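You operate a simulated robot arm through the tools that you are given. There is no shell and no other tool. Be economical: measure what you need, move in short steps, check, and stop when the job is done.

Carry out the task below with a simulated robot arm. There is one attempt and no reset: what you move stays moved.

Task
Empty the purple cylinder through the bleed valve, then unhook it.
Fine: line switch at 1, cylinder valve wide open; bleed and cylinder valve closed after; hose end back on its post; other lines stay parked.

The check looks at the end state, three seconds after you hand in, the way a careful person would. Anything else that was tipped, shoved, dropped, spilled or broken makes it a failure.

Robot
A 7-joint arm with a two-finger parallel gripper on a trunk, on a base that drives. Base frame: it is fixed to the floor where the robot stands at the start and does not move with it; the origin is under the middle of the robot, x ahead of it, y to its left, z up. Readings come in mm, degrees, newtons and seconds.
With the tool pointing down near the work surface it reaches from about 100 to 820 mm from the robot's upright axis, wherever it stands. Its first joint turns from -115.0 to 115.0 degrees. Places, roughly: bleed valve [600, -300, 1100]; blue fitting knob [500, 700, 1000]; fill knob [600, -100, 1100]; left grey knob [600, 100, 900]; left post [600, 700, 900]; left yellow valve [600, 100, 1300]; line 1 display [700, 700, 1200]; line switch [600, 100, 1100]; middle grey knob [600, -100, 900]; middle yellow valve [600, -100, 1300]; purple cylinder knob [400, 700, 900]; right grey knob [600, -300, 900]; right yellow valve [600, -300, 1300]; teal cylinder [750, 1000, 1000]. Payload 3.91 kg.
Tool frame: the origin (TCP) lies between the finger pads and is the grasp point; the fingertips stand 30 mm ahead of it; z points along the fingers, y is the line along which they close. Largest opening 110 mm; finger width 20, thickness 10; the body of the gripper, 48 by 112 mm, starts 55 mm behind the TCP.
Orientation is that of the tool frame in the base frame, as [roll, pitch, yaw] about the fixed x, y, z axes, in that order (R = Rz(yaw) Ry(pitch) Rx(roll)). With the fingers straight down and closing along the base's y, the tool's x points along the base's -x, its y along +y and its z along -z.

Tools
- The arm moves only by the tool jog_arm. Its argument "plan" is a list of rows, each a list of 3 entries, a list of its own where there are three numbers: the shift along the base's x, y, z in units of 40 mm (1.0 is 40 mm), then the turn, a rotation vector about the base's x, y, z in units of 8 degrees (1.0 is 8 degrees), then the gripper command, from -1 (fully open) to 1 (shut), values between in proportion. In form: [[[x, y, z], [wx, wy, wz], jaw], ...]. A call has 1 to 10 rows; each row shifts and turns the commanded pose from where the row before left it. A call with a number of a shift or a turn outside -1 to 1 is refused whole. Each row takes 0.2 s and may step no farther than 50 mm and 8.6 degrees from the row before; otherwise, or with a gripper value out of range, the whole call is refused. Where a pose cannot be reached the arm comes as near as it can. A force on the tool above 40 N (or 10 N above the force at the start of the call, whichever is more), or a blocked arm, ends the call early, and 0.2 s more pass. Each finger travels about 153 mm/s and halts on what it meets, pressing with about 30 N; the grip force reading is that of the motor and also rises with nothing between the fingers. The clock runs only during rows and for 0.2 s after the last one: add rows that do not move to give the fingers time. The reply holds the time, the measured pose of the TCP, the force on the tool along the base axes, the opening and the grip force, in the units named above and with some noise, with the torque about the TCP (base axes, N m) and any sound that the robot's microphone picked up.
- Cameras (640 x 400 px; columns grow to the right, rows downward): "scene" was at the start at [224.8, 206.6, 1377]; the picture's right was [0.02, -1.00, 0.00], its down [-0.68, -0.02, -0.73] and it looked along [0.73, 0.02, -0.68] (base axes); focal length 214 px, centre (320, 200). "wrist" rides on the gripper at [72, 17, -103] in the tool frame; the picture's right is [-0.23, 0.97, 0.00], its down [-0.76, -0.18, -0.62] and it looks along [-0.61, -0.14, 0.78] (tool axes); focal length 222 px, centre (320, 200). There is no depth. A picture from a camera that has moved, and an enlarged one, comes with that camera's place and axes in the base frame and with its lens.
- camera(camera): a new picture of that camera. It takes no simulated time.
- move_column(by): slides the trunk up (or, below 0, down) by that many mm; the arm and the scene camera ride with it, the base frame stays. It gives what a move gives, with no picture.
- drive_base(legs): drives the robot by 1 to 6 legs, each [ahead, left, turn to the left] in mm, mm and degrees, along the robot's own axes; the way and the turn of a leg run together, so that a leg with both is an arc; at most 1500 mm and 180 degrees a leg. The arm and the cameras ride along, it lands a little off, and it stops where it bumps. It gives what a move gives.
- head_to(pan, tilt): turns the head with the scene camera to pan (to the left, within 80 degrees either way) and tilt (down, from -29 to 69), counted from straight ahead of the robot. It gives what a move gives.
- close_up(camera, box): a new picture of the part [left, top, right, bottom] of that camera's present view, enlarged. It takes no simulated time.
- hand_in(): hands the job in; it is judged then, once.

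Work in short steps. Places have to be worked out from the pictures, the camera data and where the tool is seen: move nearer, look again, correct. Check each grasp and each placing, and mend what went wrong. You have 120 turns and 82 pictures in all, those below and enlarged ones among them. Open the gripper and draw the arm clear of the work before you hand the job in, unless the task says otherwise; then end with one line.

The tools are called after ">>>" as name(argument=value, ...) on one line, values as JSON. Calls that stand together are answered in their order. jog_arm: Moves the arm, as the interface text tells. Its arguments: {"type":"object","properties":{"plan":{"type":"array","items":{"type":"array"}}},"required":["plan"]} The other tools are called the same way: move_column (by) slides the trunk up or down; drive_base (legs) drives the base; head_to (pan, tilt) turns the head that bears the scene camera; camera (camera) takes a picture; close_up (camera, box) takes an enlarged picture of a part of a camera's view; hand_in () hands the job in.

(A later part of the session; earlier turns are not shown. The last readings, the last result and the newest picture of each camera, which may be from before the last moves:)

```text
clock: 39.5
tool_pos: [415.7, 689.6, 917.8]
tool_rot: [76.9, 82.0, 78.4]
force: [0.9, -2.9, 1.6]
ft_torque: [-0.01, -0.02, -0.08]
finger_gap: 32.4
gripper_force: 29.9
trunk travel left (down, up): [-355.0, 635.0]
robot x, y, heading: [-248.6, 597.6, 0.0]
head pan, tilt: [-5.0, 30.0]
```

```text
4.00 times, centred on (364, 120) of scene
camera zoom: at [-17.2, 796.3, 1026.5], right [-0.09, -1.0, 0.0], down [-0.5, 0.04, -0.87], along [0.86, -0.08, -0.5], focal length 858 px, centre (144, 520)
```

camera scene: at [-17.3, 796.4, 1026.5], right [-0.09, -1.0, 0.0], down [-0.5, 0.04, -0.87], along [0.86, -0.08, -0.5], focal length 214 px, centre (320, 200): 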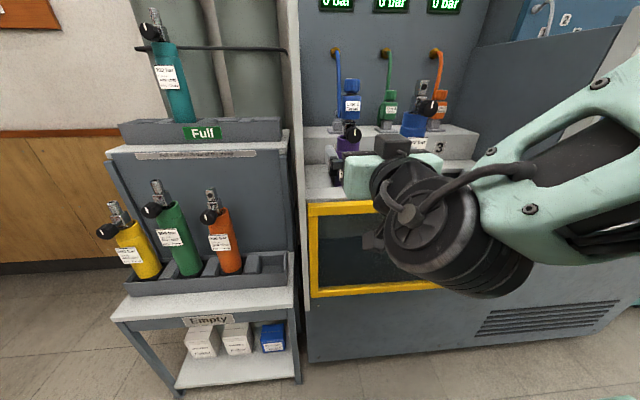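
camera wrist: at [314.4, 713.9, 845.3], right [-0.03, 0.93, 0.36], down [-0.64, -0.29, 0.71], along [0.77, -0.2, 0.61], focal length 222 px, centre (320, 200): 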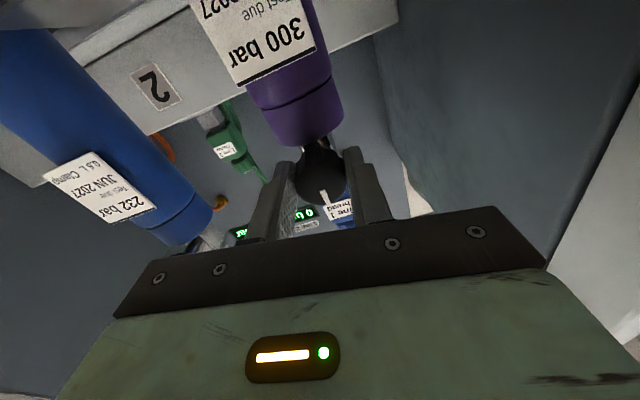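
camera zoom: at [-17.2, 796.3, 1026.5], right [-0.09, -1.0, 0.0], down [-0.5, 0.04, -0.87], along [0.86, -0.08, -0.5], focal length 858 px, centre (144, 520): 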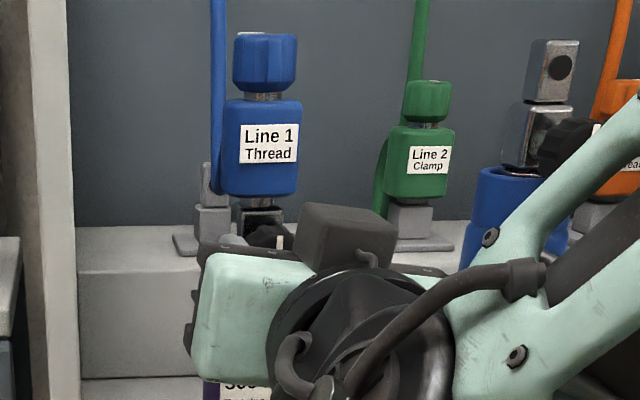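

The grip is good at 32 mm, with the knob centred. I'll turn it counter-clockwise.

>>> jog_arm(plan=[[[0, 0, 0], [-0.5, 0, 0], 1], [[0, 0, 0], [-0.5, 0, 0], 1], [[0, 0, 0], [-0.5, 0, 0], 1], [[0, 0, 0], [-0.5, 0, 0], 1], [[0, 0, 0], [-0.6, 0, 0], 1], [[0, 0, 0], [-0.6, 0, 0], 1], [[0, 0, 0], [-0.6, 0, 0], 1], [[0, 0, 0], [-0.6, 0, 0], 1], [[0, 0, 0], [-0.6, 0, 0], 1], [[0, 0, 0], [-0.6, 0, 0], 1]])

>>> camera(camera="wrist")

```text
clock: 41.7
tool_pos: [415.4, 689.1, 919.1]
tool_rot: [-89.3, 52.9, -87.2]
force: [4.1, -2.9, 11.4]
ft_torque: [0.02, -0.75, -0.19]
finger_gap: 31.9
gripper_force: 30.4
trunk travel left (down, up): [-355.0, 635.0]
robot x, y, heading: [-250.8, 599.1, 0.0]
head pan, tilt: [-5.0, 30.0]
```

```text
44 pictures are left
camera wrist: at [314.5, 655.4, 850.1], right [-0.03, 0.91, -0.41], down [-0.64, 0.29, 0.71], along [0.77, 0.28, 0.58], focal length 222 px, centre (320, 200)
```

wrist: 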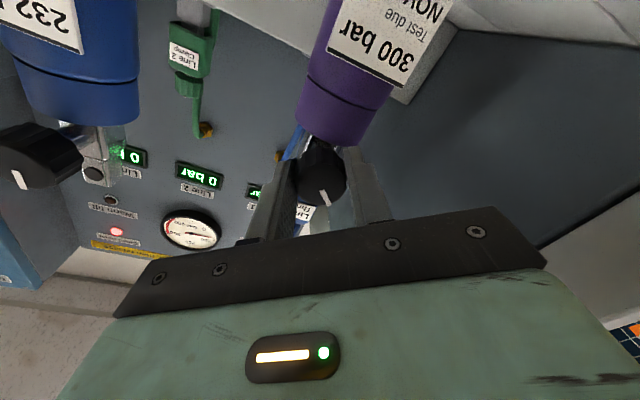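

The knob turned with the grip and the cylinder stayed put. I'll keep turning.

>>> jog_arm(plan=[[[0, 0, 0], [-0.8, 0, 0], 1], [[0, 0, 0], [-0.8, 0, 0], 1], [[0, 0, 0], [-0.8, 0, 0], 1], [[0, 0, 0], [-0.8, 0, 0], 1], [[0, 0, 0], [-0.8, 0, 0], 1], [[0, 0, 0], [-0.8, 0, 0], 1], [[0, 0, 0], [-0.8, 0, 0], 1], [[0, 0, 0], [-0.8, 0, 0], 1], [[0, 0, 0], [-0.8, 0, 0], 1], [[0, 0, 0], [-0.8, 0, 0], 1]])

>>> jog_arm(plan=[[[0, 0, 0], [-0.8, 0, 0], 1], [[0, 0, 0], [-0.8, 0, 0], 1], [[0, 0, 0], [-0.8, 0, 0], 1], [[0, 0, 0], [-0.8, 0, 0], 1], [[0, 0, 0], [-0.8, 0, 0], 1], [[0, 0, 0], [-0.8, 0, 0], 1]])

>>> camera(camera="wrist")

```text
clock: 43.9
tool_pos: [416.0, 689.2, 919.9]
tool_rot: [-91.6, -11.0, -88.6]
force: [2.1, -5.6, 31.6]
ft_torque: [0.08, -1.07, -0.2]
finger_gap: 32.3
gripper_force: 29.8
trunk travel left (down, up): [-355.0, 635.0]
robot x, y, heading: [-247.3, 595.9, 0.0]
head pan, tilt: [-5.0, 30.0]
```

```text
clock: 45.3
tool_pos: [415.2, 691.3, 920.5]
tool_rot: [-92.7, -49.4, -88.3]
force: [0.2, -1.0, 35.0]
ft_torque: [0.94, -1.25, -0.02]
finger_gap: 32.1
gripper_force: 30.1
trunk travel left (down, up): [-355.0, 635.0]
robot x, y, heading: [-250.6, 600.0, -0.1]
head pan, tilt: [-5.0, 30.0]
```

```text
43 pictures are left
camera wrist: at [313.6, 630.7, 968.3], right [-0.03, -0.59, -0.81], down [-0.63, 0.64, -0.44], along [0.77, 0.5, -0.39], focal length 222 px, centre (320, 200)
```

wrist: 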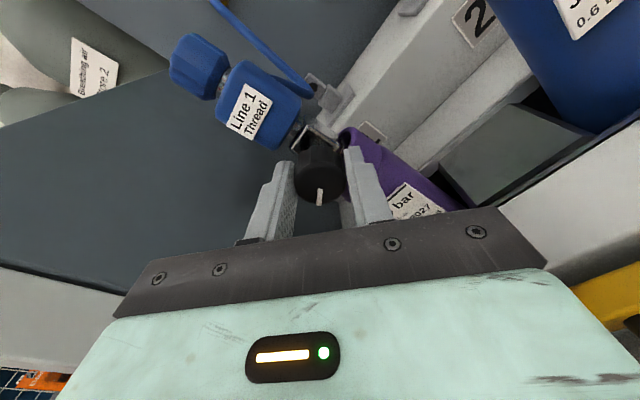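

Torque jumped to 0.94 N m, which suggests a stop. I'll relieve the vertical load by 3 mm, turn a bit more to confirm, and read the line 1 display.

>>> jog_arm(plan=[[[0, 0, 0.07], [0, 0, 0], 1], [[0, 0, 0], [-0.4, 0, 0], 1], [[0, 0, 0], [-0.4, 0, 0], 1], [[0, 0, 0], [-0.4, 0, 0], 1]])

>>> close_up(camera="wrist", box=[240, 100, 400, 240])

>>> camera(camera="scene")

```text
clock: 46.3
tool_pos: [414.9, 691.0, 918.6]
tool_rot: [-94.7, -59.1, -86.4]
force: [1.3, 0.7, 5.7]
ft_torque: [0.65, -0.91, 0.25]
finger_gap: 32.8
gripper_force: 30.3
trunk travel left (down, up): [-355.0, 635.0]
robot x, y, heading: [-248.2, 597.5, 0.1]
head pan, tilt: [-5.0, 30.0]
```

```text
2.86 times, centred on (320, 170) of wrist
camera zoom: at [314.6, 639.7, 976.7], right [-0.04, -0.72, -0.69], down [-0.64, 0.55, -0.54], along [0.77, 0.43, -0.48], focal length 635 px, centre (320, 286)
```

zoom: 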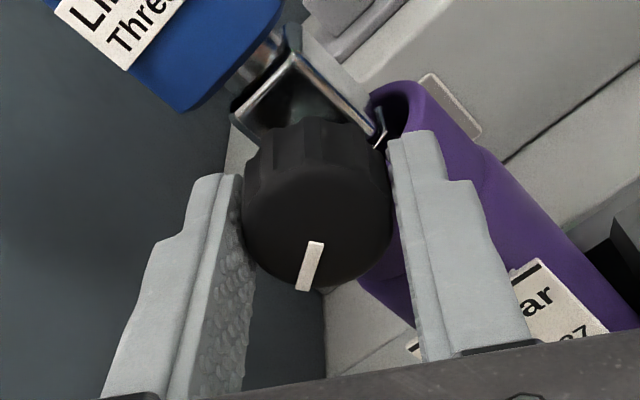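

```text
41 pictures are left
camera scene: at [-17.3, 796.4, 1026.3], right [-0.09, -1.0, 0.0], down [-0.5, 0.04, -0.87], along [0.86, -0.08, -0.5], focal length 214 px, centre (320, 200)
```

scene: 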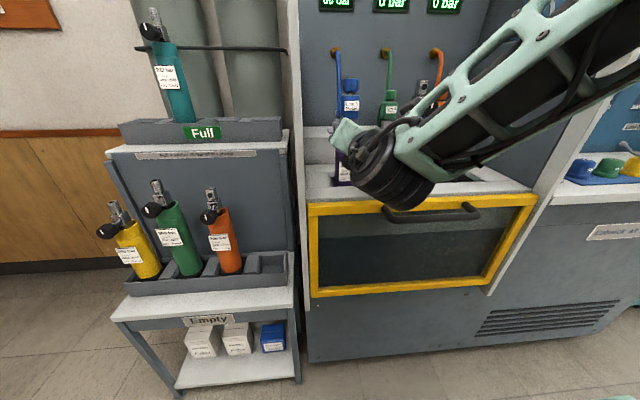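

The knob marker now slips relative to the fingers, so the knob is at its stop, about 120° open. I'll read the line displays.

>>> head_to(pan=-10, tilt=0)

>>> camera(camera="scene")

```text
clock: 47.3
tool_pos: [415.9, 689.7, 919.3]
tool_rot: [-94.9, -59.0, -86.5]
force: [1.9, -0.1, -10.1]
ft_torque: [0.29, 0.16, 0.07]
finger_gap: 32.4
gripper_force: 30.5
trunk travel left (down, up): [-355.0, 635.0]
robot x, y, heading: [-250.6, 599.1, -0.0]
head pan, tilt: [-10.0, 0.0]
```

```text
40 pictures are left
camera scene: at [-18.3, 788.7, 1074.5], right [-0.17, -0.98, 0.0], down [0.0, 0.0, -1.0], along [0.98, -0.17, 0.0], focal length 214 px, centre (320, 200)
```

scene: 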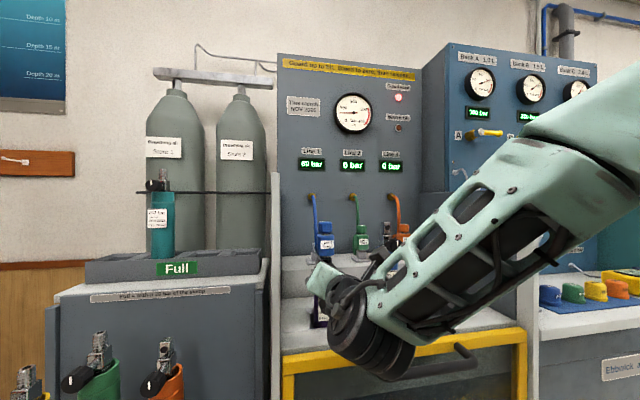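

>>> close_up(camera="scene", box=[276, 56, 420, 176])

```text
3.33 times, centred on (348, 116) of scene
camera zoom: at [-18.3, 788.7, 1074.5], right [-0.17, -0.98, 0.0], down [0.0, 0.0, -1.0], along [0.98, -0.17, 0.0], focal length 715 px, centre (227, 480)
```

zoom: 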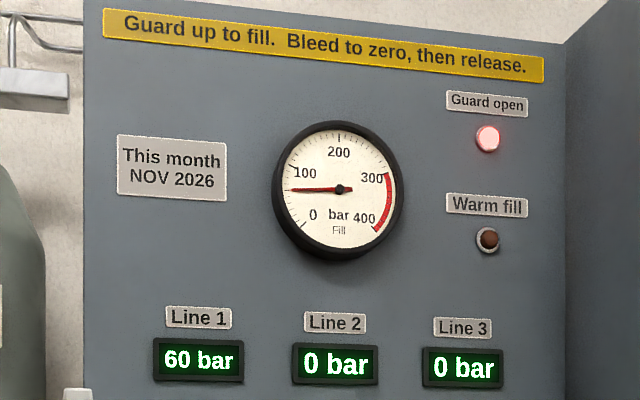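

Line 1 reads 60 bar, so the valve is open and sits against its stop. I'll release, back off, roll back to finger-vertical and raise the trunk for the bleed valve.

>>> jog_arm(plan=[[[0, 0, 0], [0, 0, 0], -0.4], [[0, 0, 0], [0, 0, 0], -0.4], [[-0.6, 0, 0], [0, 0, 0], -0.4], [[-0.8, 0, 0], [0, 0, 0], -0.4], [[-0.8, 0, 0], [0.5, 0, 0], -0.4], [[-0.6, 0, 0], [1, 0, 0], -0.4], [[0, 0, 0], [1, 0, 0], -0.4], [[0, 0, 0], [1, 0, 0], -0.4], [[0, 0, 0], [1, 0, 0], -0.4], [[0, 0, 0], [1, 0, 0], -0.4]])

>>> move_column(by=190)

>>> drive_base(legs=[[-150, 0, 0]])

>>> head_to(pan=-50, tilt=25)

>>> camera(camera="scene")

```text
clock: 49.5
tool_pos: [304.2, 689.2, 921.7]
tool_rot: [-92.2, -15.0, -88.4]
force: [0.2, -0.4, 0.5]
ft_torque: [0.0, -0.01, -0.01]
finger_gap: 77.0
gripper_force: 0.0
trunk travel left (down, up): [-355.0, 635.0]
robot x, y, heading: [-248.5, 599.4, 0.0]
head pan, tilt: [-10.0, 0.0]
```

```text
clock: 51.5
tool_pos: [304.4, 690.3, 1111.2]
tool_rot: [-92.1, -15.0, -88.3]
force: [-0.2, 0.3, -0.4]
ft_torque: [0.01, -0.01, 0.02]
finger_gap: 77.0
gripper_force: 0.1
trunk travel left (down, up): [-545.0, 445.0]
robot x, y, heading: [-248.4, 602.5, 0.0]
head pan, tilt: [-10.0, 0.0]
```

```text
clock: 52.9
tool_pos: [150.3, 690.2, 1110.3]
tool_rot: [-92.1, -15.0, -88.3]
force: [0.4, -0.1, -0.4]
ft_torque: [0.02, 0.0, -0.02]
finger_gap: 77.0
gripper_force: 0.1
trunk travel left (down, up): [-545.0, 445.0]
robot x, y, heading: [-405.7, 598.9, 0.2]
head pan, tilt: [-10.0, 0.0]
```

```text
clock: 54.0
tool_pos: [150.1, 691.3, 1110.8]
tool_rot: [-92.0, -15.0, -88.4]
force: [0.4, -0.2, -0.5]
ft_torque: [0.02, 0.02, -0.03]
finger_gap: 77.3
gripper_force: 0.2
trunk travel left (down, up): [-545.0, 445.0]
robot x, y, heading: [-405.2, 598.2, -0.2]
head pan, tilt: [-50.0, 25.0]
```

```text
38 pictures are left
camera scene: at [-202.1, 734.0, 1224.5], right [-0.77, -0.64, 0.0], down [-0.27, 0.32, -0.91], along [0.58, -0.69, -0.42], focal length 214 px, centre (320, 200)
```

scene: 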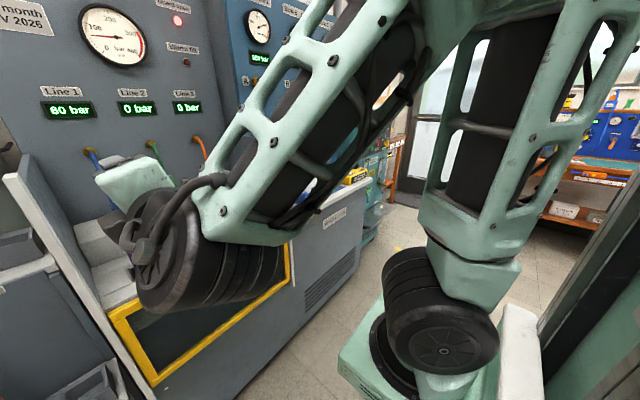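

The room beyond looks open. I'll drive right 600 mm at this distance and look again before going further.

>>> drive_base(legs=[[0, -600, 0]])

>>> head_to(pan=-35, tilt=25)

>>> camera(camera="scene")

```text
clock: 57.4
tool_pos: [148.6, 94.4, 1110.7]
tool_rot: [-92.0, -14.9, -88.4]
force: [-0.8, -0.3, -0.2]
ft_torque: [-0.01, 0.0, 0.0]
finger_gap: 76.9
gripper_force: 0.1
trunk travel left (down, up): [-545.0, 445.0]
robot x, y, heading: [-403.0, 6.4, -0.1]
head pan, tilt: [-50.0, 25.0]
```

```text
clock: 58.1
tool_pos: [149.8, 93.5, 1110.1]
tool_rot: [-92.1, -14.9, -88.4]
force: [0.9, -0.4, 0.1]
ft_torque: [0.02, 0.03, 0.0]
finger_gap: 77.0
gripper_force: 0.1
trunk travel left (down, up): [-545.0, 445.0]
robot x, y, heading: [-404.6, 4.7, -0.3]
head pan, tilt: [-35.0, 25.0]
```

```text
37 pictures are left
camera scene: at [-186.1, 156.7, 1224.5], right [-0.58, -0.82, 0.0], down [-0.35, 0.24, -0.91], along [0.74, -0.52, -0.42], focal length 214 px, centre (320, 200)
```

scene: 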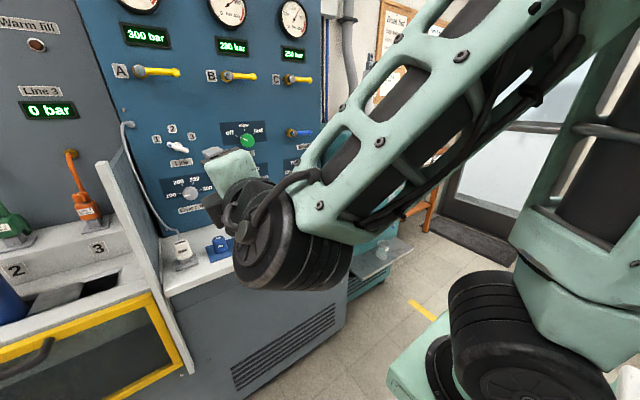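

The floor is clear. I'll drive right 385 mm and then forward 280 mm, which leaves the tool about 100 mm short of the bleed lever.

>>> drive_base(legs=[[0, -385, 0], [280, 0, 0]])

>>> head_to(pan=-10, tilt=15)

>>> camera(camera="scene")

>>> camera(camera="wrist")

```text
clock: 62.1
tool_pos: [422.6, -293.0, 1110.5]
tool_rot: [-92.1, -15.0, -88.8]
force: [-0.3, -0.7, 0.0]
ft_torque: [0.0, -0.02, -0.02]
finger_gap: 77.2
gripper_force: 0.0
trunk travel left (down, up): [-545.0, 445.0]
robot x, y, heading: [-130.8, -381.6, -0.7]
head pan, tilt: [-35.0, 25.0]
```

```text
clock: 63.0
tool_pos: [423.8, -293.3, 1110.2]
tool_rot: [-92.1, -15.0, -88.8]
force: [0.8, -0.5, -0.7]
ft_torque: [0.02, -0.02, -0.01]
finger_gap: 77.0
gripper_force: 0.0
trunk travel left (down, up): [-545.0, 445.0]
robot x, y, heading: [-127.7, -382.9, -0.5]
head pan, tilt: [-10.0, 15.0]
```

```text
36 pictures are left
camera scene: at [105.3, -192.7, 1240.7], right [-0.18, -0.98, 0.0], down [-0.25, 0.05, -0.97], along [0.95, -0.18, -0.26], focal length 214 px, centre (320, 200)
```

scene: 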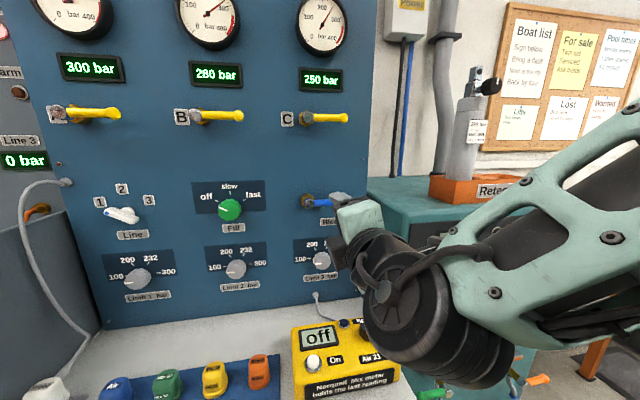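

```text
35 pictures are left
camera wrist: at [321.4, -368.5, 1116.8], right [-0.03, -0.03, -1.0], down [-0.63, 0.77, 0.0], along [0.77, 0.63, -0.05], focal length 222 px, centre (320, 200)
```

wrist: 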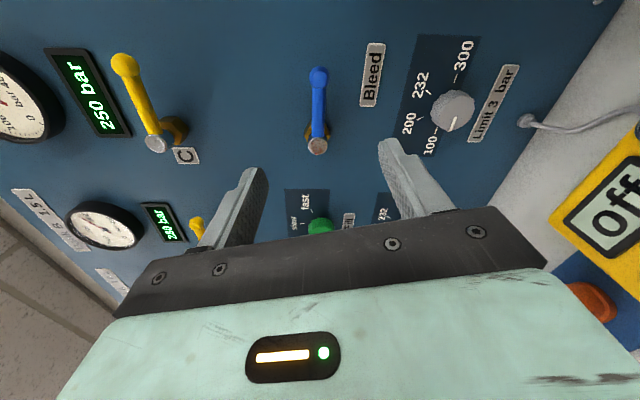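

The bleed lever runs from its cap at y≈−255 to its tip at y≈−325, at x≈556, z≈1107. I'll trim the roll by 15° so the fingers close vertically, then advance around the lever.

>>> jog_arm(plan=[[[0.5, -0.1, -0.05], [0.95, 0, 0], 0], [[0.5, -0.2, -0.05], [0.95, 0, 0], 0], [[0.8, 0, 0], [0, 0, 0], 0], [[0.5, 0, 0], [0, 0, 0], 0], [[0, 0, 0], [0, 0, 0], 0]])

>>> camera(camera="wrist")

```text
clock: 64.2
tool_pos: [516.2, -306.9, 1105.4]
tool_rot: [-91.8, 0.1, -88.9]
force: [-0.1, -0.3, -0.6]
ft_torque: [-0.02, -0.01, 0.03]
finger_gap: 54.8
gripper_force: 0.0
trunk travel left (down, up): [-545.0, 445.0]
robot x, y, heading: [-129.7, -378.4, -0.2]
head pan, tilt: [-10.0, 15.0]
```

```text
34 pictures are left
camera wrist: at [414.4, -381.0, 1091.9], right [-0.04, 0.23, -0.97], down [-0.63, 0.75, 0.2], along [0.77, 0.62, 0.12], focal length 222 px, centre (320, 200)
```

wrist: 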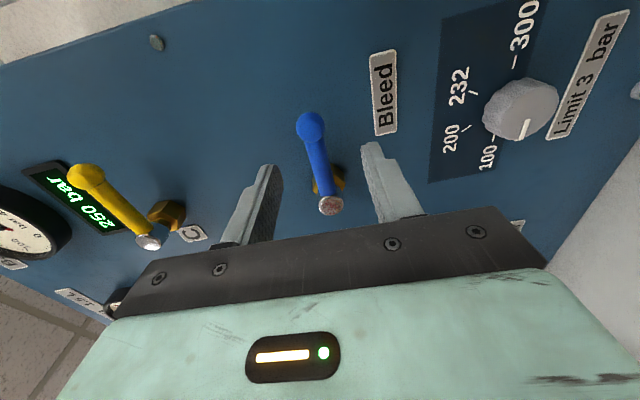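

The lever is centred between the fingers. I'll advance 37 mm and close.

>>> jog_arm(plan=[[[0.5, 0, 0.03], [0, 0, 0], 0], [[0.43, 0, 0], [0, 0, 0], 0], [[0, 0, 0], [0, 0, 0], 0.4], [[0, 0, 0], [0, 0, 0], 0.7], [[0, 0, 0], [0, 0, 0], 1], [[0, 0, 0], [0, 0, 0], 1]])

>>> camera(camera="wrist")

```text
clock: 65.6
tool_pos: [553.2, -306.5, 1107.5]
tool_rot: [-91.8, 0.3, -88.8]
force: [2.0, 1.1, -0.9]
ft_torque: [0.0, 0.02, 0.01]
finger_gap: 16.2
gripper_force: 44.8
trunk travel left (down, up): [-545.0, 445.0]
robot x, y, heading: [-132.0, -376.0, -0.7]
head pan, tilt: [-10.0, 15.0]
```

```text
33 pictures are left
camera wrist: at [451.0, -380.3, 1093.4], right [-0.04, 0.23, -0.97], down [-0.63, 0.75, 0.2], along [0.77, 0.62, 0.12], focal length 222 px, centre (320, 200)
```

wrist: 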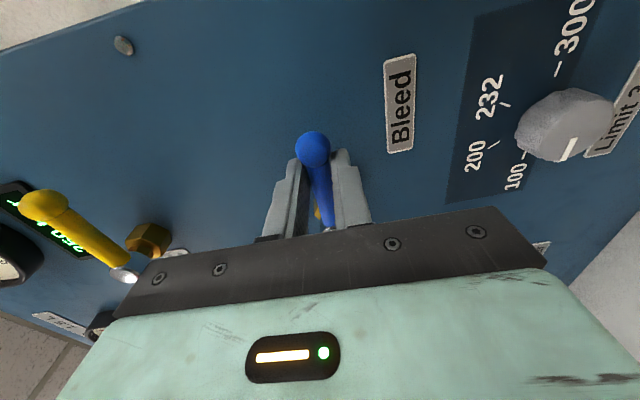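

The lever is gripped at 16 mm, about 52–60 mm from the pivot. I'll test a small downward swing of 6° and watch the force.

>>> jog_arm(plan=[[[0, 0, -0.07], [0.375, 0, 0], 1], [[0, 0, -0.07], [0.375, 0, 0], 1], [[0, 0, 0], [0, 0, 0], 1]])

```text
clock: 66.4
tool_pos: [553.0, -306.0, 1102.1]
tool_rot: [-91.7, 6.2, -88.9]
force: [-3.6, -2.4, -1.7]
ft_torque: [-0.08, 0.05, -0.26]
finger_gap: 16.0
gripper_force: 44.9
trunk travel left (down, up): [-545.0, 445.0]
robot x, y, heading: [-129.3, -377.1, -0.5]
head pan, tilt: [-10.0, 15.0]
```

It swings down freely, so down is the opening direction. I'll follow the arc to about 41° and check.

>>> jog_arm(plan=[[[0, 0.027, -0.163], [0.875, 0, 0], 1], [[0, 0.047, -0.158], [0.875, 0, 0], 1], [[0, 0.066, -0.151], [0.875, 0, 0], 1], [[0, 0.084, -0.142], [0.875, 0, 0], 1], [[0, 0.1, -0.131], [0.875, 0, 0], 1], [[0, 0, 0], [0, 0, 0], 1]])

```text
clock: 67.8
tool_pos: [552.9, -293.0, 1071.5]
tool_rot: [-90.9, 41.3, -88.7]
force: [-5.5, -12.4, -7.1]
ft_torque: [0.13, -0.03, -0.08]
finger_gap: 16.4
gripper_force: 44.9
trunk travel left (down, up): [-545.0, 445.0]
robot x, y, heading: [-132.3, -375.2, -0.6]
head pan, tilt: [-10.0, 15.0]
```

Forces stay low, so I'll continue the arc to 90°.

>>> jog_arm(plan=[[[0, 0.116, -0.118], [0.875, 0, 0], 1], [[0, 0.129, -0.103], [0.875, 0, 0], 1], [[0, 0.14, -0.086], [0.875, 0, 0], 1], [[0, 0.15, -0.068], [0.875, 0, 0], 1], [[0, 0.157, -0.05], [0.875, 0, 0], 1], [[0, 0.162, -0.03], [0.875, 0, 0], 1], [[0, 0.165, -0.01], [0.875, 0, 0], 1], [[0, 0, 0], [0, 0, 0], 1]])

>>> head_to(pan=30, tilt=5)

>>> camera(camera="scene")

>>> camera(camera="wrist")

```text
clock: 69.6
tool_pos: [553.5, -252.9, 1054.2]
tool_rot: [14.3, 88.8, 16.0]
force: [-6.3, -20.2, -8.1]
ft_torque: [0.11, 0.05, -0.32]
finger_gap: 16.1
gripper_force: 44.6
trunk travel left (down, up): [-545.0, 445.0]
robot x, y, heading: [-129.7, -378.2, -0.4]
head pan, tilt: [-10.0, 15.0]
```

```text
clock: 70.7
tool_pos: [553.3, -253.2, 1053.7]
tool_rot: [11.2, 88.9, 12.9]
force: [-4.7, -21.1, -8.1]
ft_torque: [0.24, 0.07, -0.38]
finger_gap: 16.2
gripper_force: 44.9
trunk travel left (down, up): [-545.0, 445.0]
robot x, y, heading: [-130.6, -382.1, -0.6]
head pan, tilt: [30.0, 5.0]
```

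```text
32 pictures are left
camera scene: at [93.5, -131.5, 1257.1], right [0.49, -0.87, 0.0], down [-0.08, -0.04, -1.0], along [0.87, 0.49, -0.09], focal length 214 px, centre (320, 200)
```

scene: 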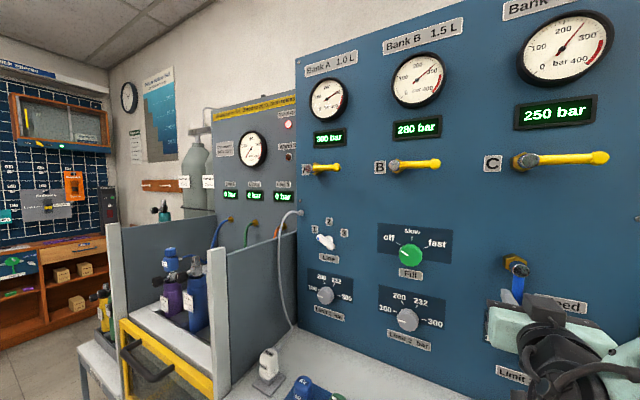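

```text
31 pictures are left
camera wrist: at [451.2, -238.6, 979.8], right [-0.03, 0.97, 0.23], down [-0.63, -0.2, 0.75], along [0.77, -0.12, 0.62], focal length 222 px, centre (320, 200)
```

wrist: 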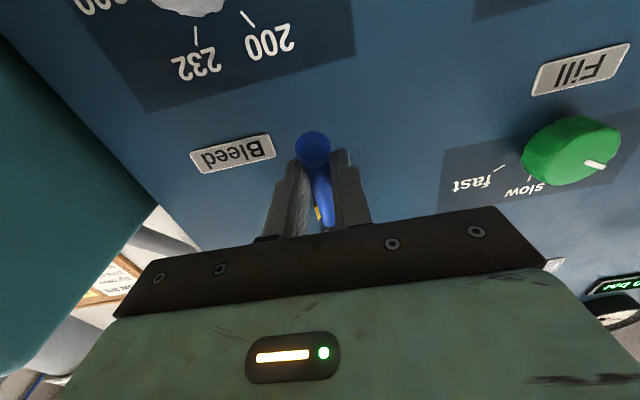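

The lever is down and line 1 seems to read 0 already. I'll zoom to confirm that and the fill gauge.

>>> close_up(camera="scene", box=[205, 95, 365, 205])

```text
3.64 times, centred on (285, 150) of scene
camera zoom: at [93.5, -131.5, 1257.1], right [0.49, -0.87, 0.0], down [-0.08, -0.04, -1.0], along [0.87, 0.49, -0.09], focal length 780 px, centre (447, 382)
```

zoom: 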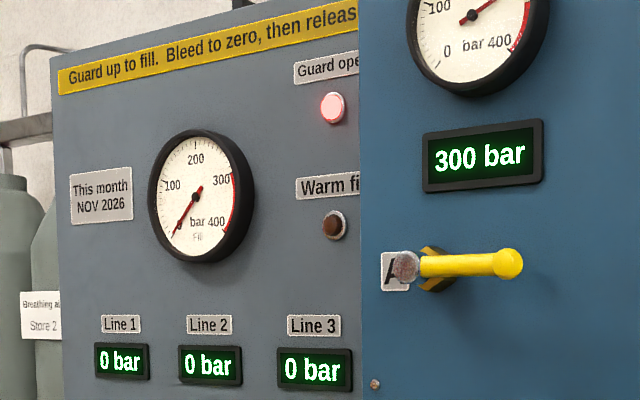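

It reads 0 bar. I'll wait a few more seconds so the cylinder is truly empty, then swing the lever back up.

>>> jog_arm(plan=[[[0, 0, 0], [0, 0, 0], 1], [[0, 0, 0], [0, 0, 0], 1], [[0, 0, 0], [0, 0, 0], 1], [[0, 0, 0], [0, 0, 0], 1], [[0, 0, 0], [0, 0, 0], 1], [[0, 0, 0], [0, 0, 0], 1], [[0, 0, 0], [0, 0, 0], 1], [[0, 0, 0], [0, 0, 0], 1], [[0, 0, 0], [0, 0, 0], 1], [[0, 0, 0], [0, 0, 0], 1]])

>>> jog_arm(plan=[[[0, -0.165, 0.01], [-0.875, 0, 0], 1], [[0, -0.162, 0.03], [-0.875, 0, 0], 1], [[0, -0.157, 0.05], [-0.875, 0, 0], 1], [[0, -0.15, 0.068], [-0.875, 0, 0], 1], [[0, -0.14, 0.086], [-0.875, 0, 0], 1], [[0, -0.129, 0.103], [-0.875, 0, 0], 1], [[0, -0.116, 0.118], [-0.875, 0, 0], 1], [[0, 0, 0], [0, 0, 0], 1]])

>>> jog_arm(plan=[[[0, -0.1, 0.131], [-0.875, 0, 0], 1], [[0, -0.084, 0.142], [-0.875, 0, 0], 1], [[0, -0.066, 0.151], [-0.875, 0, 0], 1], [[0, -0.047, 0.158], [-0.875, 0, 0], 1], [[0, -0.027, 0.163], [-0.875, 0, 0], 1], [[0, 0, 0.07], [-0.375, 0, 0], 1], [[0, 0, 0.07], [-0.375, 0, 0], 1], [[0, 0, 0], [0, 0, 0], 1]])

```text
clock: 72.8
tool_pos: [553.2, -253.8, 1054.7]
tool_rot: [11.2, 88.9, 13.0]
force: [-1.7, -21.6, -4.4]
ft_torque: [0.19, 0.12, -0.34]
finger_gap: 16.3
gripper_force: 44.7
trunk travel left (down, up): [-545.0, 445.0]
robot x, y, heading: [-129.0, -378.9, -0.7]
head pan, tilt: [30.0, 5.0]
```

```text
clock: 74.7
tool_pos: [553.9, -292.7, 1072.0]
tool_rot: [-90.8, 41.0, -88.5]
force: [11.2, -12.3, -6.9]
ft_torque: [0.15, 0.21, -0.26]
finger_gap: 16.2
gripper_force: 45.2
trunk travel left (down, up): [-545.0, 445.0]
robot x, y, heading: [-129.9, -376.6, -0.4]
head pan, tilt: [30.0, 5.0]
```

```text
clock: 76.5
tool_pos: [553.0, -305.6, 1107.4]
tool_rot: [-91.8, 0.2, -88.9]
force: [14.6, -5.8, -2.2]
ft_torque: [-0.11, 0.05, 0.1]
finger_gap: 16.5
gripper_force: 44.7
trunk travel left (down, up): [-545.0, 445.0]
robot x, y, heading: [-132.0, -381.1, -0.5]
head pan, tilt: [30.0, 5.0]
```

The lever is back at its starting pose. I'll nudge it 1.5 mm toward the closed stop, then release, back out and check.

>>> jog_arm(plan=[[[0, 0, 0.04], [-0.2, 0, 0], 1], [[0, 0, 0], [0, 0, 0], 1], [[0, 0, 0], [0, 0, 0], 0.4], [[0, 0, 0], [0, 0, 0], 0], [[0, 0, 0], [0, 0, 0], 0], [[-0.6, 0, 0], [0, 0, 0], 0], [[-1, 0, 0], [0, 0, 0], 0], [[-1, 0, 0], [0, 0, 0], -0.4]])

>>> camera(camera="wrist")

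>>> camera(camera="scene")

```text
clock: 78.2
tool_pos: [451.0, -305.9, 1109.1]
tool_rot: [-91.8, -1.4, -88.9]
force: [-0.5, -0.5, 0.1]
ft_torque: [-0.03, 0.0, 0.0]
finger_gap: 77.2
gripper_force: 0.1
trunk travel left (down, up): [-545.0, 445.0]
robot x, y, heading: [-132.1, -378.5, -0.6]
head pan, tilt: [30.0, 5.0]
```

```text
29 pictures are left
camera wrist: at [347.3, -379.7, 1097.1], right [-0.03, 0.2, -0.98], down [-0.63, 0.75, 0.18], along [0.77, 0.62, 0.1], focal length 222 px, centre (320, 200)
```

wrist: 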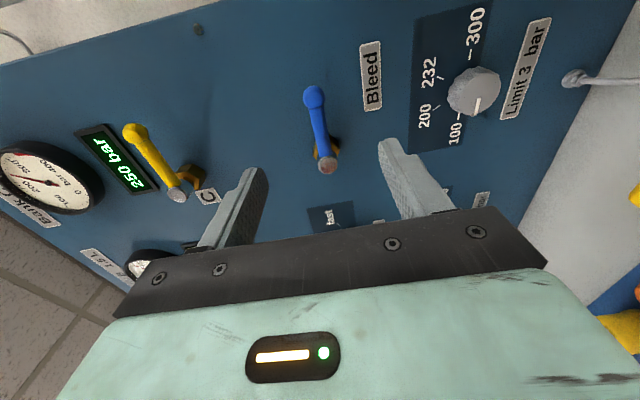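

```text
28 pictures are left
camera scene: at [93.8, -130.3, 1256.8], right [0.49, -0.87, 0.0], down [-0.08, -0.04, -1.0], along [0.87, 0.49, -0.09], focal length 214 px, centre (320, 200)
```

scene: 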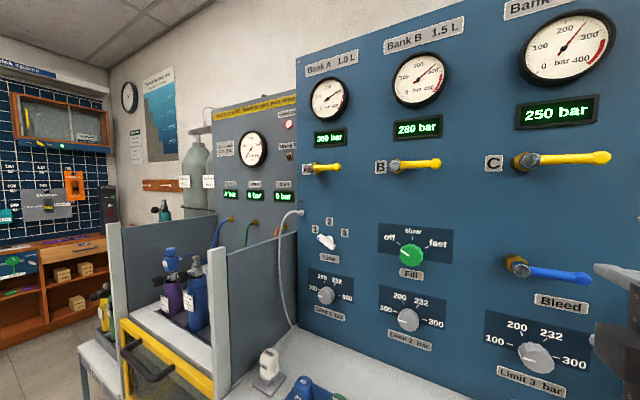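

The bleed lever is horizontal again. I'll re-read line 1 with the bleed closed.

>>> close_up(camera="scene", box=[215, 170, 305, 226])

```text
7.11 times, centred on (260, 198) of scene
camera zoom: at [93.8, -130.3, 1256.8], right [0.49, -0.87, 0.0], down [-0.08, -0.04, -1.0], along [0.87, 0.49, -0.09], focal length 1525 px, centre (747, 214)
```

zoom: 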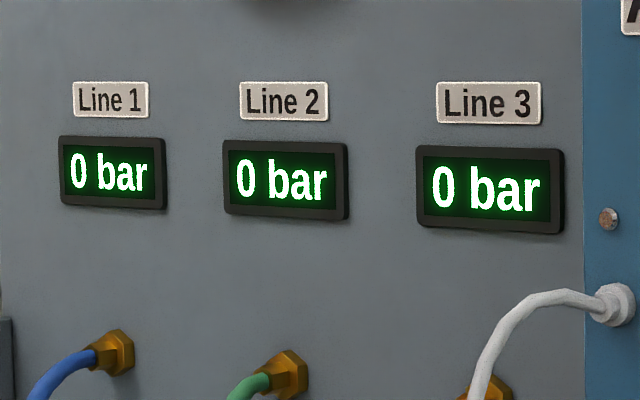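

Everything reads 0. I'll drive back to the purple cylinder, lowering the trunk before I approach.

>>> drive_base(legs=[[-270, 0, 0.5], [0, 980, 0]])

>>> move_column(by=-190)

>>> head_to(pan=-10, tilt=15)

>>> drive_base(legs=[[120, 0, 0]])

>>> camera(camera="scene")

>>> camera(camera="wrist")

```text
clock: 84.9
tool_pos: [162.7, 705.4, 1109.6]
tool_rot: [-91.8, -1.3, -87.1]
force: [-0.2, 0.2, 0.1]
ft_torque: [0.0, 0.0, 0.0]
finger_gap: 76.9
gripper_force: 0.0
trunk travel left (down, up): [-545.0, 445.0]
robot x, y, heading: [-413.0, 614.1, 1.3]
head pan, tilt: [30.0, 5.0]
```

```text
clock: 87.0
tool_pos: [163.8, 705.4, 919.2]
tool_rot: [-91.8, -1.4, -87.0]
force: [0.0, -0.9, 0.1]
ft_torque: [-0.02, 0.0, 0.0]
finger_gap: 77.3
gripper_force: 0.0
trunk travel left (down, up): [-355.0, 635.0]
robot x, y, heading: [-413.8, 616.0, 1.2]
head pan, tilt: [30.0, 5.0]
```

```text
clock: 88.1
tool_pos: [164.4, 705.5, 918.6]
tool_rot: [-91.9, -1.4, -87.0]
force: [-0.2, 0.0, 0.1]
ft_torque: [0.04, 0.02, 0.0]
finger_gap: 76.9
gripper_force: 0.1
trunk travel left (down, up): [-355.0, 635.0]
robot x, y, heading: [-413.0, 612.8, 1.2]
head pan, tilt: [-10.0, 15.0]
```

```text
clock: 89.3
tool_pos: [284.4, 707.9, 918.2]
tool_rot: [-91.7, -1.4, -87.0]
force: [-0.2, -0.6, 0.7]
ft_torque: [0.01, 0.04, -0.03]
finger_gap: 76.9
gripper_force: 0.0
trunk travel left (down, up): [-355.0, 635.0]
robot x, y, heading: [-295.2, 615.7, 1.5]
head pan, tilt: [-10.0, 15.0]
```

```text
26 pictures are left
camera scene: at [-63.3, 809.7, 1050.7], right [-0.15, -0.99, 0.0], down [-0.26, 0.04, -0.97], along [0.95, -0.15, -0.26], focal length 214 px, centre (320, 200)
```

scene: 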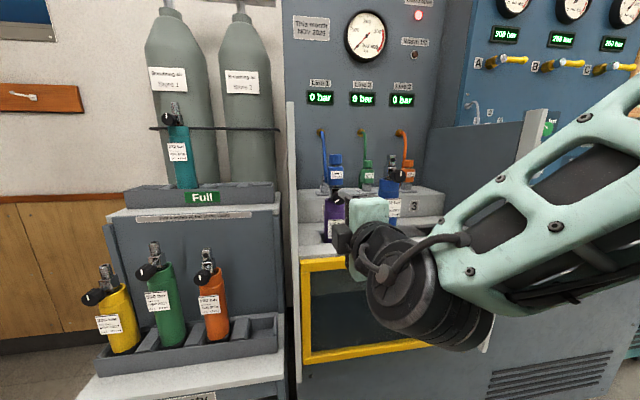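

```text
25 pictures are left
camera wrist: at [184.3, 630.1, 907.2], right [-0.04, 0.2, -0.98], down [-0.65, 0.73, 0.18], along [0.75, 0.65, 0.1], focal length 222 px, centre (320, 200)
```

wrist: 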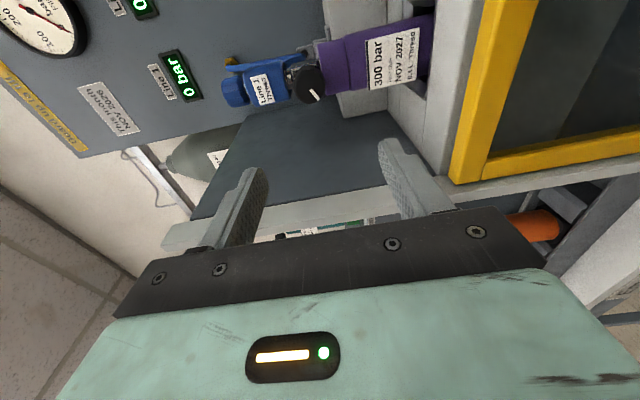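

The knob is still at about [420, 688, 921]. I'll roll to about −146°, shift right 18 mm and move partway in.

>>> jog_arm(plan=[[[0.2, -0.07, 0], [-1, 0, 0], -0.4], [[0.2, -0.07, 0], [-1, 0, 0], -0.4], [[0.2, -0.07, 0], [-1, 0, 0], -0.4], [[0.2, -0.07, 0], [-1, 0, 0], -0.4], [[0.2, -0.07, 0], [-1, 0, 0], -0.4], [[0.3, -0.07, 0], [-1, 0, 0], -0.4], [[0.3, -0.07, 0], [-0.8, 0, 0], -0.4], [[0.5, 0, 0], [0, 0, 0], -0.4], [[0, 0, 0], [0, 0, 0], -0.4]])

>>> camera(camera="wrist")

```text
clock: 91.3
tool_pos: [370.1, 688.4, 918.6]
tool_rot: [-96.1, -55.7, -84.9]
force: [0.0, -0.2, -0.5]
ft_torque: [0.0, 0.01, 0.02]
finger_gap: 77.0
gripper_force: 0.0
trunk travel left (down, up): [-355.0, 635.0]
robot x, y, heading: [-294.0, 613.3, 1.4]
head pan, tilt: [-10.0, 15.0]
```

```text
24 pictures are left
camera wrist: at [269.3, 633.3, 975.1], right [-0.04, -0.68, -0.73], down [-0.65, 0.57, -0.49], along [0.75, 0.46, -0.47], focal length 222 px, centre (320, 200)
```

wrist: 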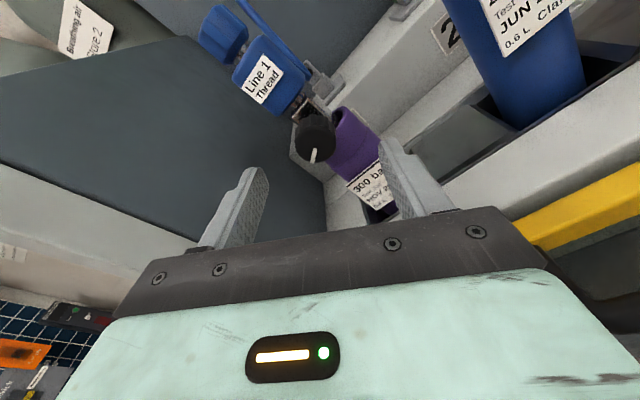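

The knob is centred between the fingers. I'll advance 45 mm and grip it.

>>> jog_arm(plan=[[[0.6, 0, 0.04], [0, 0, 0], -0.4], [[0.53, 0, 0], [0, 0, 0], -0.4], [[0, 0, 0], [0, 0, 0], 0.2], [[0, 0, 0], [0, 0, 0], 0.6], [[0, 0, 0], [0, 0, 0], 1], [[0, 0, 0], [0, 0, 0], 1]])

>>> close_up(camera="wrist", box=[240, 100, 400, 240])

```text
clock: 92.7
tool_pos: [412.9, 687.7, 921.9]
tool_rot: [-95.7, -55.7, -85.1]
force: [3.5, 3.1, 6.2]
ft_torque: [0.03, -0.6, 0.19]
finger_gap: 32.4
gripper_force: 30.2
trunk travel left (down, up): [-355.0, 635.0]
robot x, y, heading: [-292.7, 618.3, 1.1]
head pan, tilt: [-10.0, 15.0]
```

```text
2.86 times, centred on (320, 170) of wrist
camera zoom: at [314.0, 632.6, 976.5], right [-0.04, -0.68, -0.73], down [-0.65, 0.57, -0.49], along [0.76, 0.46, -0.47], focal length 635 px, centre (320, 286)
```

zoom: 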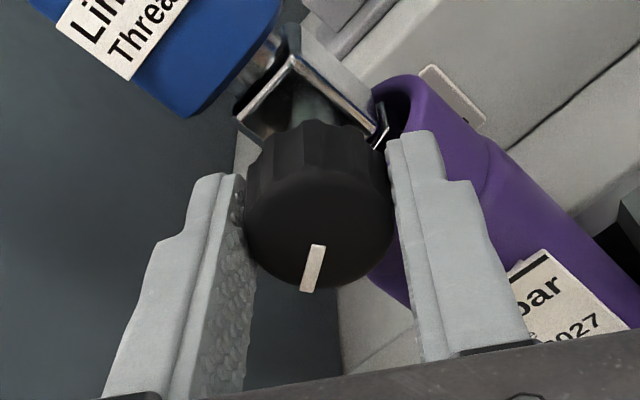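

It's gripped. I'll turn clockwise in two runs, watching the torque.

>>> jog_arm(plan=[[[0, 0, 0], [0.8, 0, 0], 1], [[0, 0, 0], [0.8, 0, 0], 1], [[0, 0, 0], [0.8, 0, 0], 1], [[0, 0, 0], [0.8, 0, 0], 1], [[0, 0, 0], [0.8, 0, 0], 1], [[0, 0, 0], [0.8, 0, 0], 1], [[0, 0, 0], [0.8, 0, 0], 1], [[0, 0, 0], [0.8, 0, 0], 1], [[0, 0, 0], [0.8, 0, 0], 1], [[0, 0, 0], [0.8, 0, 0], 1]])

>>> jog_arm(plan=[[[0, 0, 0], [0.7, 0, 0], 1], [[0, 0, 0], [0.7, 0, 0], 1], [[0, 0, 0], [0.7, 0, 0], 1], [[0, 0, 0], [0.7, 0, 0], 1], [[0, 0, 0], [0.7, 0, 0], 1], [[0, 0, 0], [0.7, 0, 0], 1], [[0, 0, 0], [0.7, 0, 0], 1]])

>>> close_up(camera="wrist", box=[240, 100, 400, 240])

```text
clock: 94.9
tool_pos: [412.7, 688.7, 920.5]
tool_rot: [-91.5, 8.3, -87.1]
force: [5.0, 1.7, 2.2]
ft_torque: [-0.01, -0.8, 0.05]
finger_gap: 32.6
gripper_force: 29.6
trunk travel left (down, up): [-355.0, 635.0]
robot x, y, heading: [-291.1, 622.3, 1.3]
head pan, tilt: [-10.0, 15.0]
```

```text
clock: 96.5
tool_pos: [414.4, 687.1, 919.9]
tool_rot: [-88.5, 47.3, -85.8]
force: [2.8, 0.7, 2.1]
ft_torque: [0.02, -0.55, -0.15]
finger_gap: 32.7
gripper_force: 29.7
trunk travel left (down, up): [-355.0, 635.0]
robot x, y, heading: [-292.5, 615.4, 1.0]
head pan, tilt: [-10.0, 15.0]
```

```text
2.86 times, centred on (320, 170) of wrist
camera zoom: at [313.7, 645.3, 853.9], right [-0.04, 0.87, -0.49], down [-0.65, 0.35, 0.67], along [0.75, 0.35, 0.56], focal length 635 px, centre (320, 286)
```

zoom: 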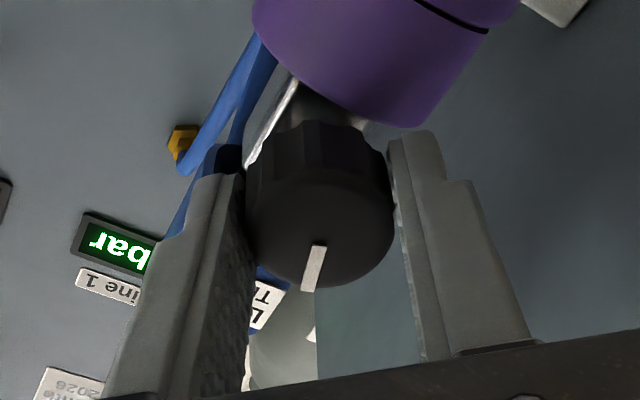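

It has turned 103° with no slip. I'll continue in small steps to the stop.

>>> jog_arm(plan=[[[0, 0, 0], [0.5, 0, 0], 1], [[0, 0, 0], [0.5, 0, 0], 1], [[0, 0, 0], [0.5, 0, 0], 1], [[0, 0, 0], [0.5, 0, 0], 1]])

>>> jog_arm(plan=[[[0, 0, 0], [0.5, 0, 0], 1], [[0, 0, 0], [0.5, 0, 0], 1], [[0, 0, 0], [0.5, 0, 0], 1], [[0, 0, 0], [0.5, 0, 0], 1]])

>>> close_up(camera="wrist", box=[240, 100, 400, 240])

```text
clock: 97.5
tool_pos: [413.1, 687.0, 921.0]
tool_rot: [-86.2, 63.3, -83.7]
force: [1.1, -2.1, 0.1]
ft_torque: [0.01, -0.38, -0.4]
finger_gap: 32.6
gripper_force: 30.3
trunk travel left (down, up): [-355.0, 635.0]
robot x, y, heading: [-296.8, 615.7, 1.3]
head pan, tilt: [-10.0, 15.0]
```

```text
clock: 98.5
tool_pos: [412.7, 687.9, 921.8]
tool_rot: [-75.9, 79.2, -74.0]
force: [2.3, -6.4, 8.3]
ft_torque: [-0.84, -0.53, -0.3]
finger_gap: 31.6
gripper_force: 29.8
trunk travel left (down, up): [-355.0, 635.0]
robot x, y, heading: [-292.9, 619.1, 1.3]
head pan, tilt: [-10.0, 15.0]
```

```text
2.86 times, centred on (320, 170) of wrist
camera zoom: at [312.9, 687.1, 842.7], right [-0.04, 1.0, 0.04], down [-0.66, -0.06, 0.75], along [0.75, 0.0, 0.66], focal length 635 px, centre (320, 286)
```

zoom: 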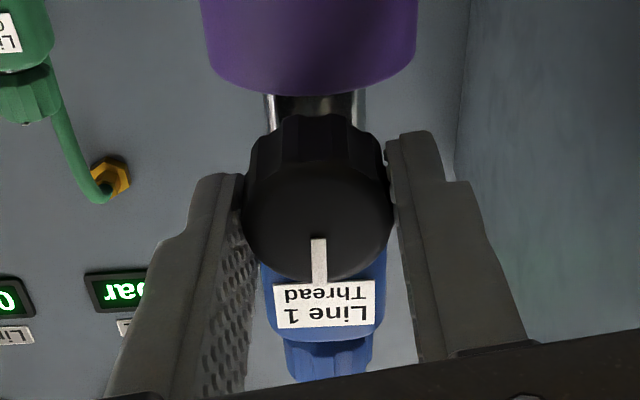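

The torque is −0.84 N m and the marker is back at 12 o'clock, so the cylinder valve is closed. I'll release, back away, raise the trunk, and pitch the tool down to reach the blue fitting knob from above.

>>> jog_arm(plan=[[[0, 0, 0], [0, 0, 0], -0.4], [[0, 0, 0], [0, 0, 0], -0.4], [[-0.6, 0, 0], [0, 0, 0], -0.4], [[-0.8, 0, 0], [0, 0, 0], -0.4], [[-0.8, 0, 0], [0, 0, 0], -0.4], [[-0.4, 0, 0], [0, 0, 0], -0.4]])

>>> move_column(by=180)

>>> jog_arm(plan=[[[0, 0, 0], [0.4, 1, 0], -0.4], [[0, 0, 0], [0.4, 1, 0], -0.4], [[0, 0, 0], [0.4, 1, 0], -0.4], [[0, 0, 0], [0, 1, 0], -0.4], [[0, 0, 0], [0, 1, 0], -0.4], [[0, 0, 0], [0, 1, 0], -0.4], [[0, 0, 0], [0, 1, 0], -0.4], [[0, 0, 0], [0, 1, 0], -0.4], [[0, 0, 0], [0, 1, 0], -0.4], [[0, 0, 0], [0, 1, 0], -0.4]])

>>> camera(camera="wrist")

```text
clock: 99.9
tool_pos: [309.1, 687.4, 921.1]
tool_rot: [-76.7, 79.0, -74.7]
force: [-0.3, 0.7, -0.7]
ft_torque: [-0.01, 0.01, -0.02]
finger_gap: 77.1
gripper_force: 0.1
trunk travel left (down, up): [-355.0, 635.0]
robot x, y, heading: [-294.8, 616.9, 1.1]
head pan, tilt: [-10.0, 15.0]
```

```text
clock: 101.9
tool_pos: [309.5, 688.6, 1101.2]
tool_rot: [-76.8, 79.0, -74.8]
force: [0.1, 0.4, -0.4]
ft_torque: [0.0, 0.02, -0.01]
finger_gap: 76.9
gripper_force: 0.0
trunk travel left (down, up): [-535.0, 455.0]
robot x, y, heading: [-293.9, 619.5, 1.2]
head pan, tilt: [-10.0, 15.0]
```

```text
clock: 104.1
tool_pos: [309.9, 688.9, 1101.9]
tool_rot: [176.4, 13.0, -178.7]
force: [-0.7, -0.3, -0.4]
ft_torque: [0.01, -0.01, 0.01]
finger_gap: 77.1
gripper_force: 0.2
trunk travel left (down, up): [-535.0, 455.0]
robot x, y, heading: [-290.4, 612.8, 1.5]
head pan, tilt: [-10.0, 15.0]
```

```text
20 pictures are left
camera wrist: at [215.9, 697.3, 1187.6], right [0.19, 0.98, 0.11], down [0.61, -0.2, 0.77], along [0.77, -0.08, -0.63], focal length 222 px, centre (320, 200)
```

wrist: 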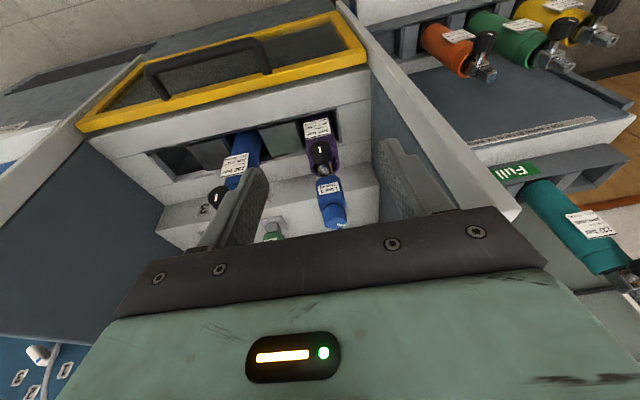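

The knob is confirmed at about [484, 689], z 997–1022, with the body below it at z 943–990. I'll straighten the tool to vertical and drive forward 170 mm.

>>> jog_arm(plan=[[[0, 0, 0], [-0.25, 0.8, 0], -0.4], [[0, 0, 0], [-0.25, 0.8, 0], -0.4], [[0, 0, 0], [0, 0, 0], -0.4]])

>>> drive_base(legs=[[170, 0, -1.2]])

>>> camera(camera="wrist")

```text
clock: 104.9
tool_pos: [310.4, 688.1, 1101.7]
tool_rot: [-179.8, 0.0, -178.4]
force: [0.3, 0.4, 0.0]
ft_torque: [0.0, 0.0, -0.03]
finger_gap: 77.1
gripper_force: 0.0
trunk travel left (down, up): [-535.0, 455.0]
robot x, y, heading: [-292.5, 616.5, 1.2]
head pan, tilt: [-10.0, 15.0]
```

```text
clock: 106.4
tool_pos: [483.5, 678.2, 1101.6]
tool_rot: [-179.8, 0.1, -179.5]
force: [-0.4, 0.6, -0.5]
ft_torque: [0.02, -0.03, 0.0]
finger_gap: 76.8
gripper_force: 0.2
trunk travel left (down, up): [-535.0, 455.0]
robot x, y, heading: [-123.8, 620.5, 0.2]
head pan, tilt: [-10.0, 15.0]
```

```text
19 pictures are left
camera wrist: at [411.3, 695.3, 1205.2], right [0.22, 0.98, 0.0], down [0.76, -0.17, 0.63], along [0.61, -0.14, -0.78], focal length 222 px, centre (320, 200)
```

wrist: 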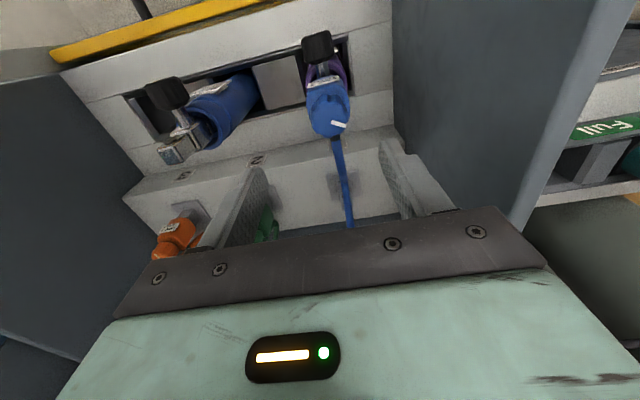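

>>> close_up(camera="wrist", box=[250, 20, 410, 220])

```text
2.00 times, centred on (330, 120) of wrist
camera zoom: at [411.3, 695.3, 1205.2], right [0.22, 0.98, 0.0], down [0.76, -0.17, 0.63], along [0.61, -0.14, -0.78], focal length 444 px, centre (300, 360)
```

zoom: 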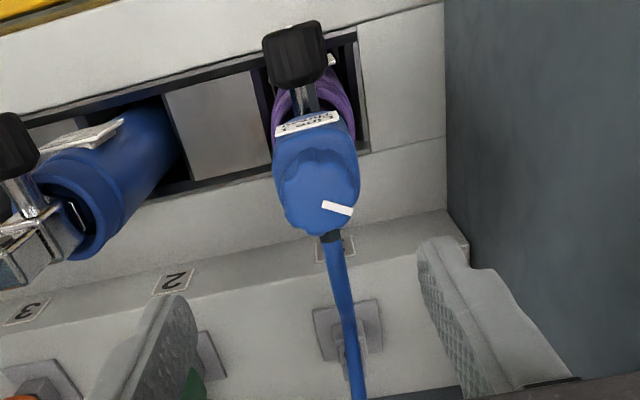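

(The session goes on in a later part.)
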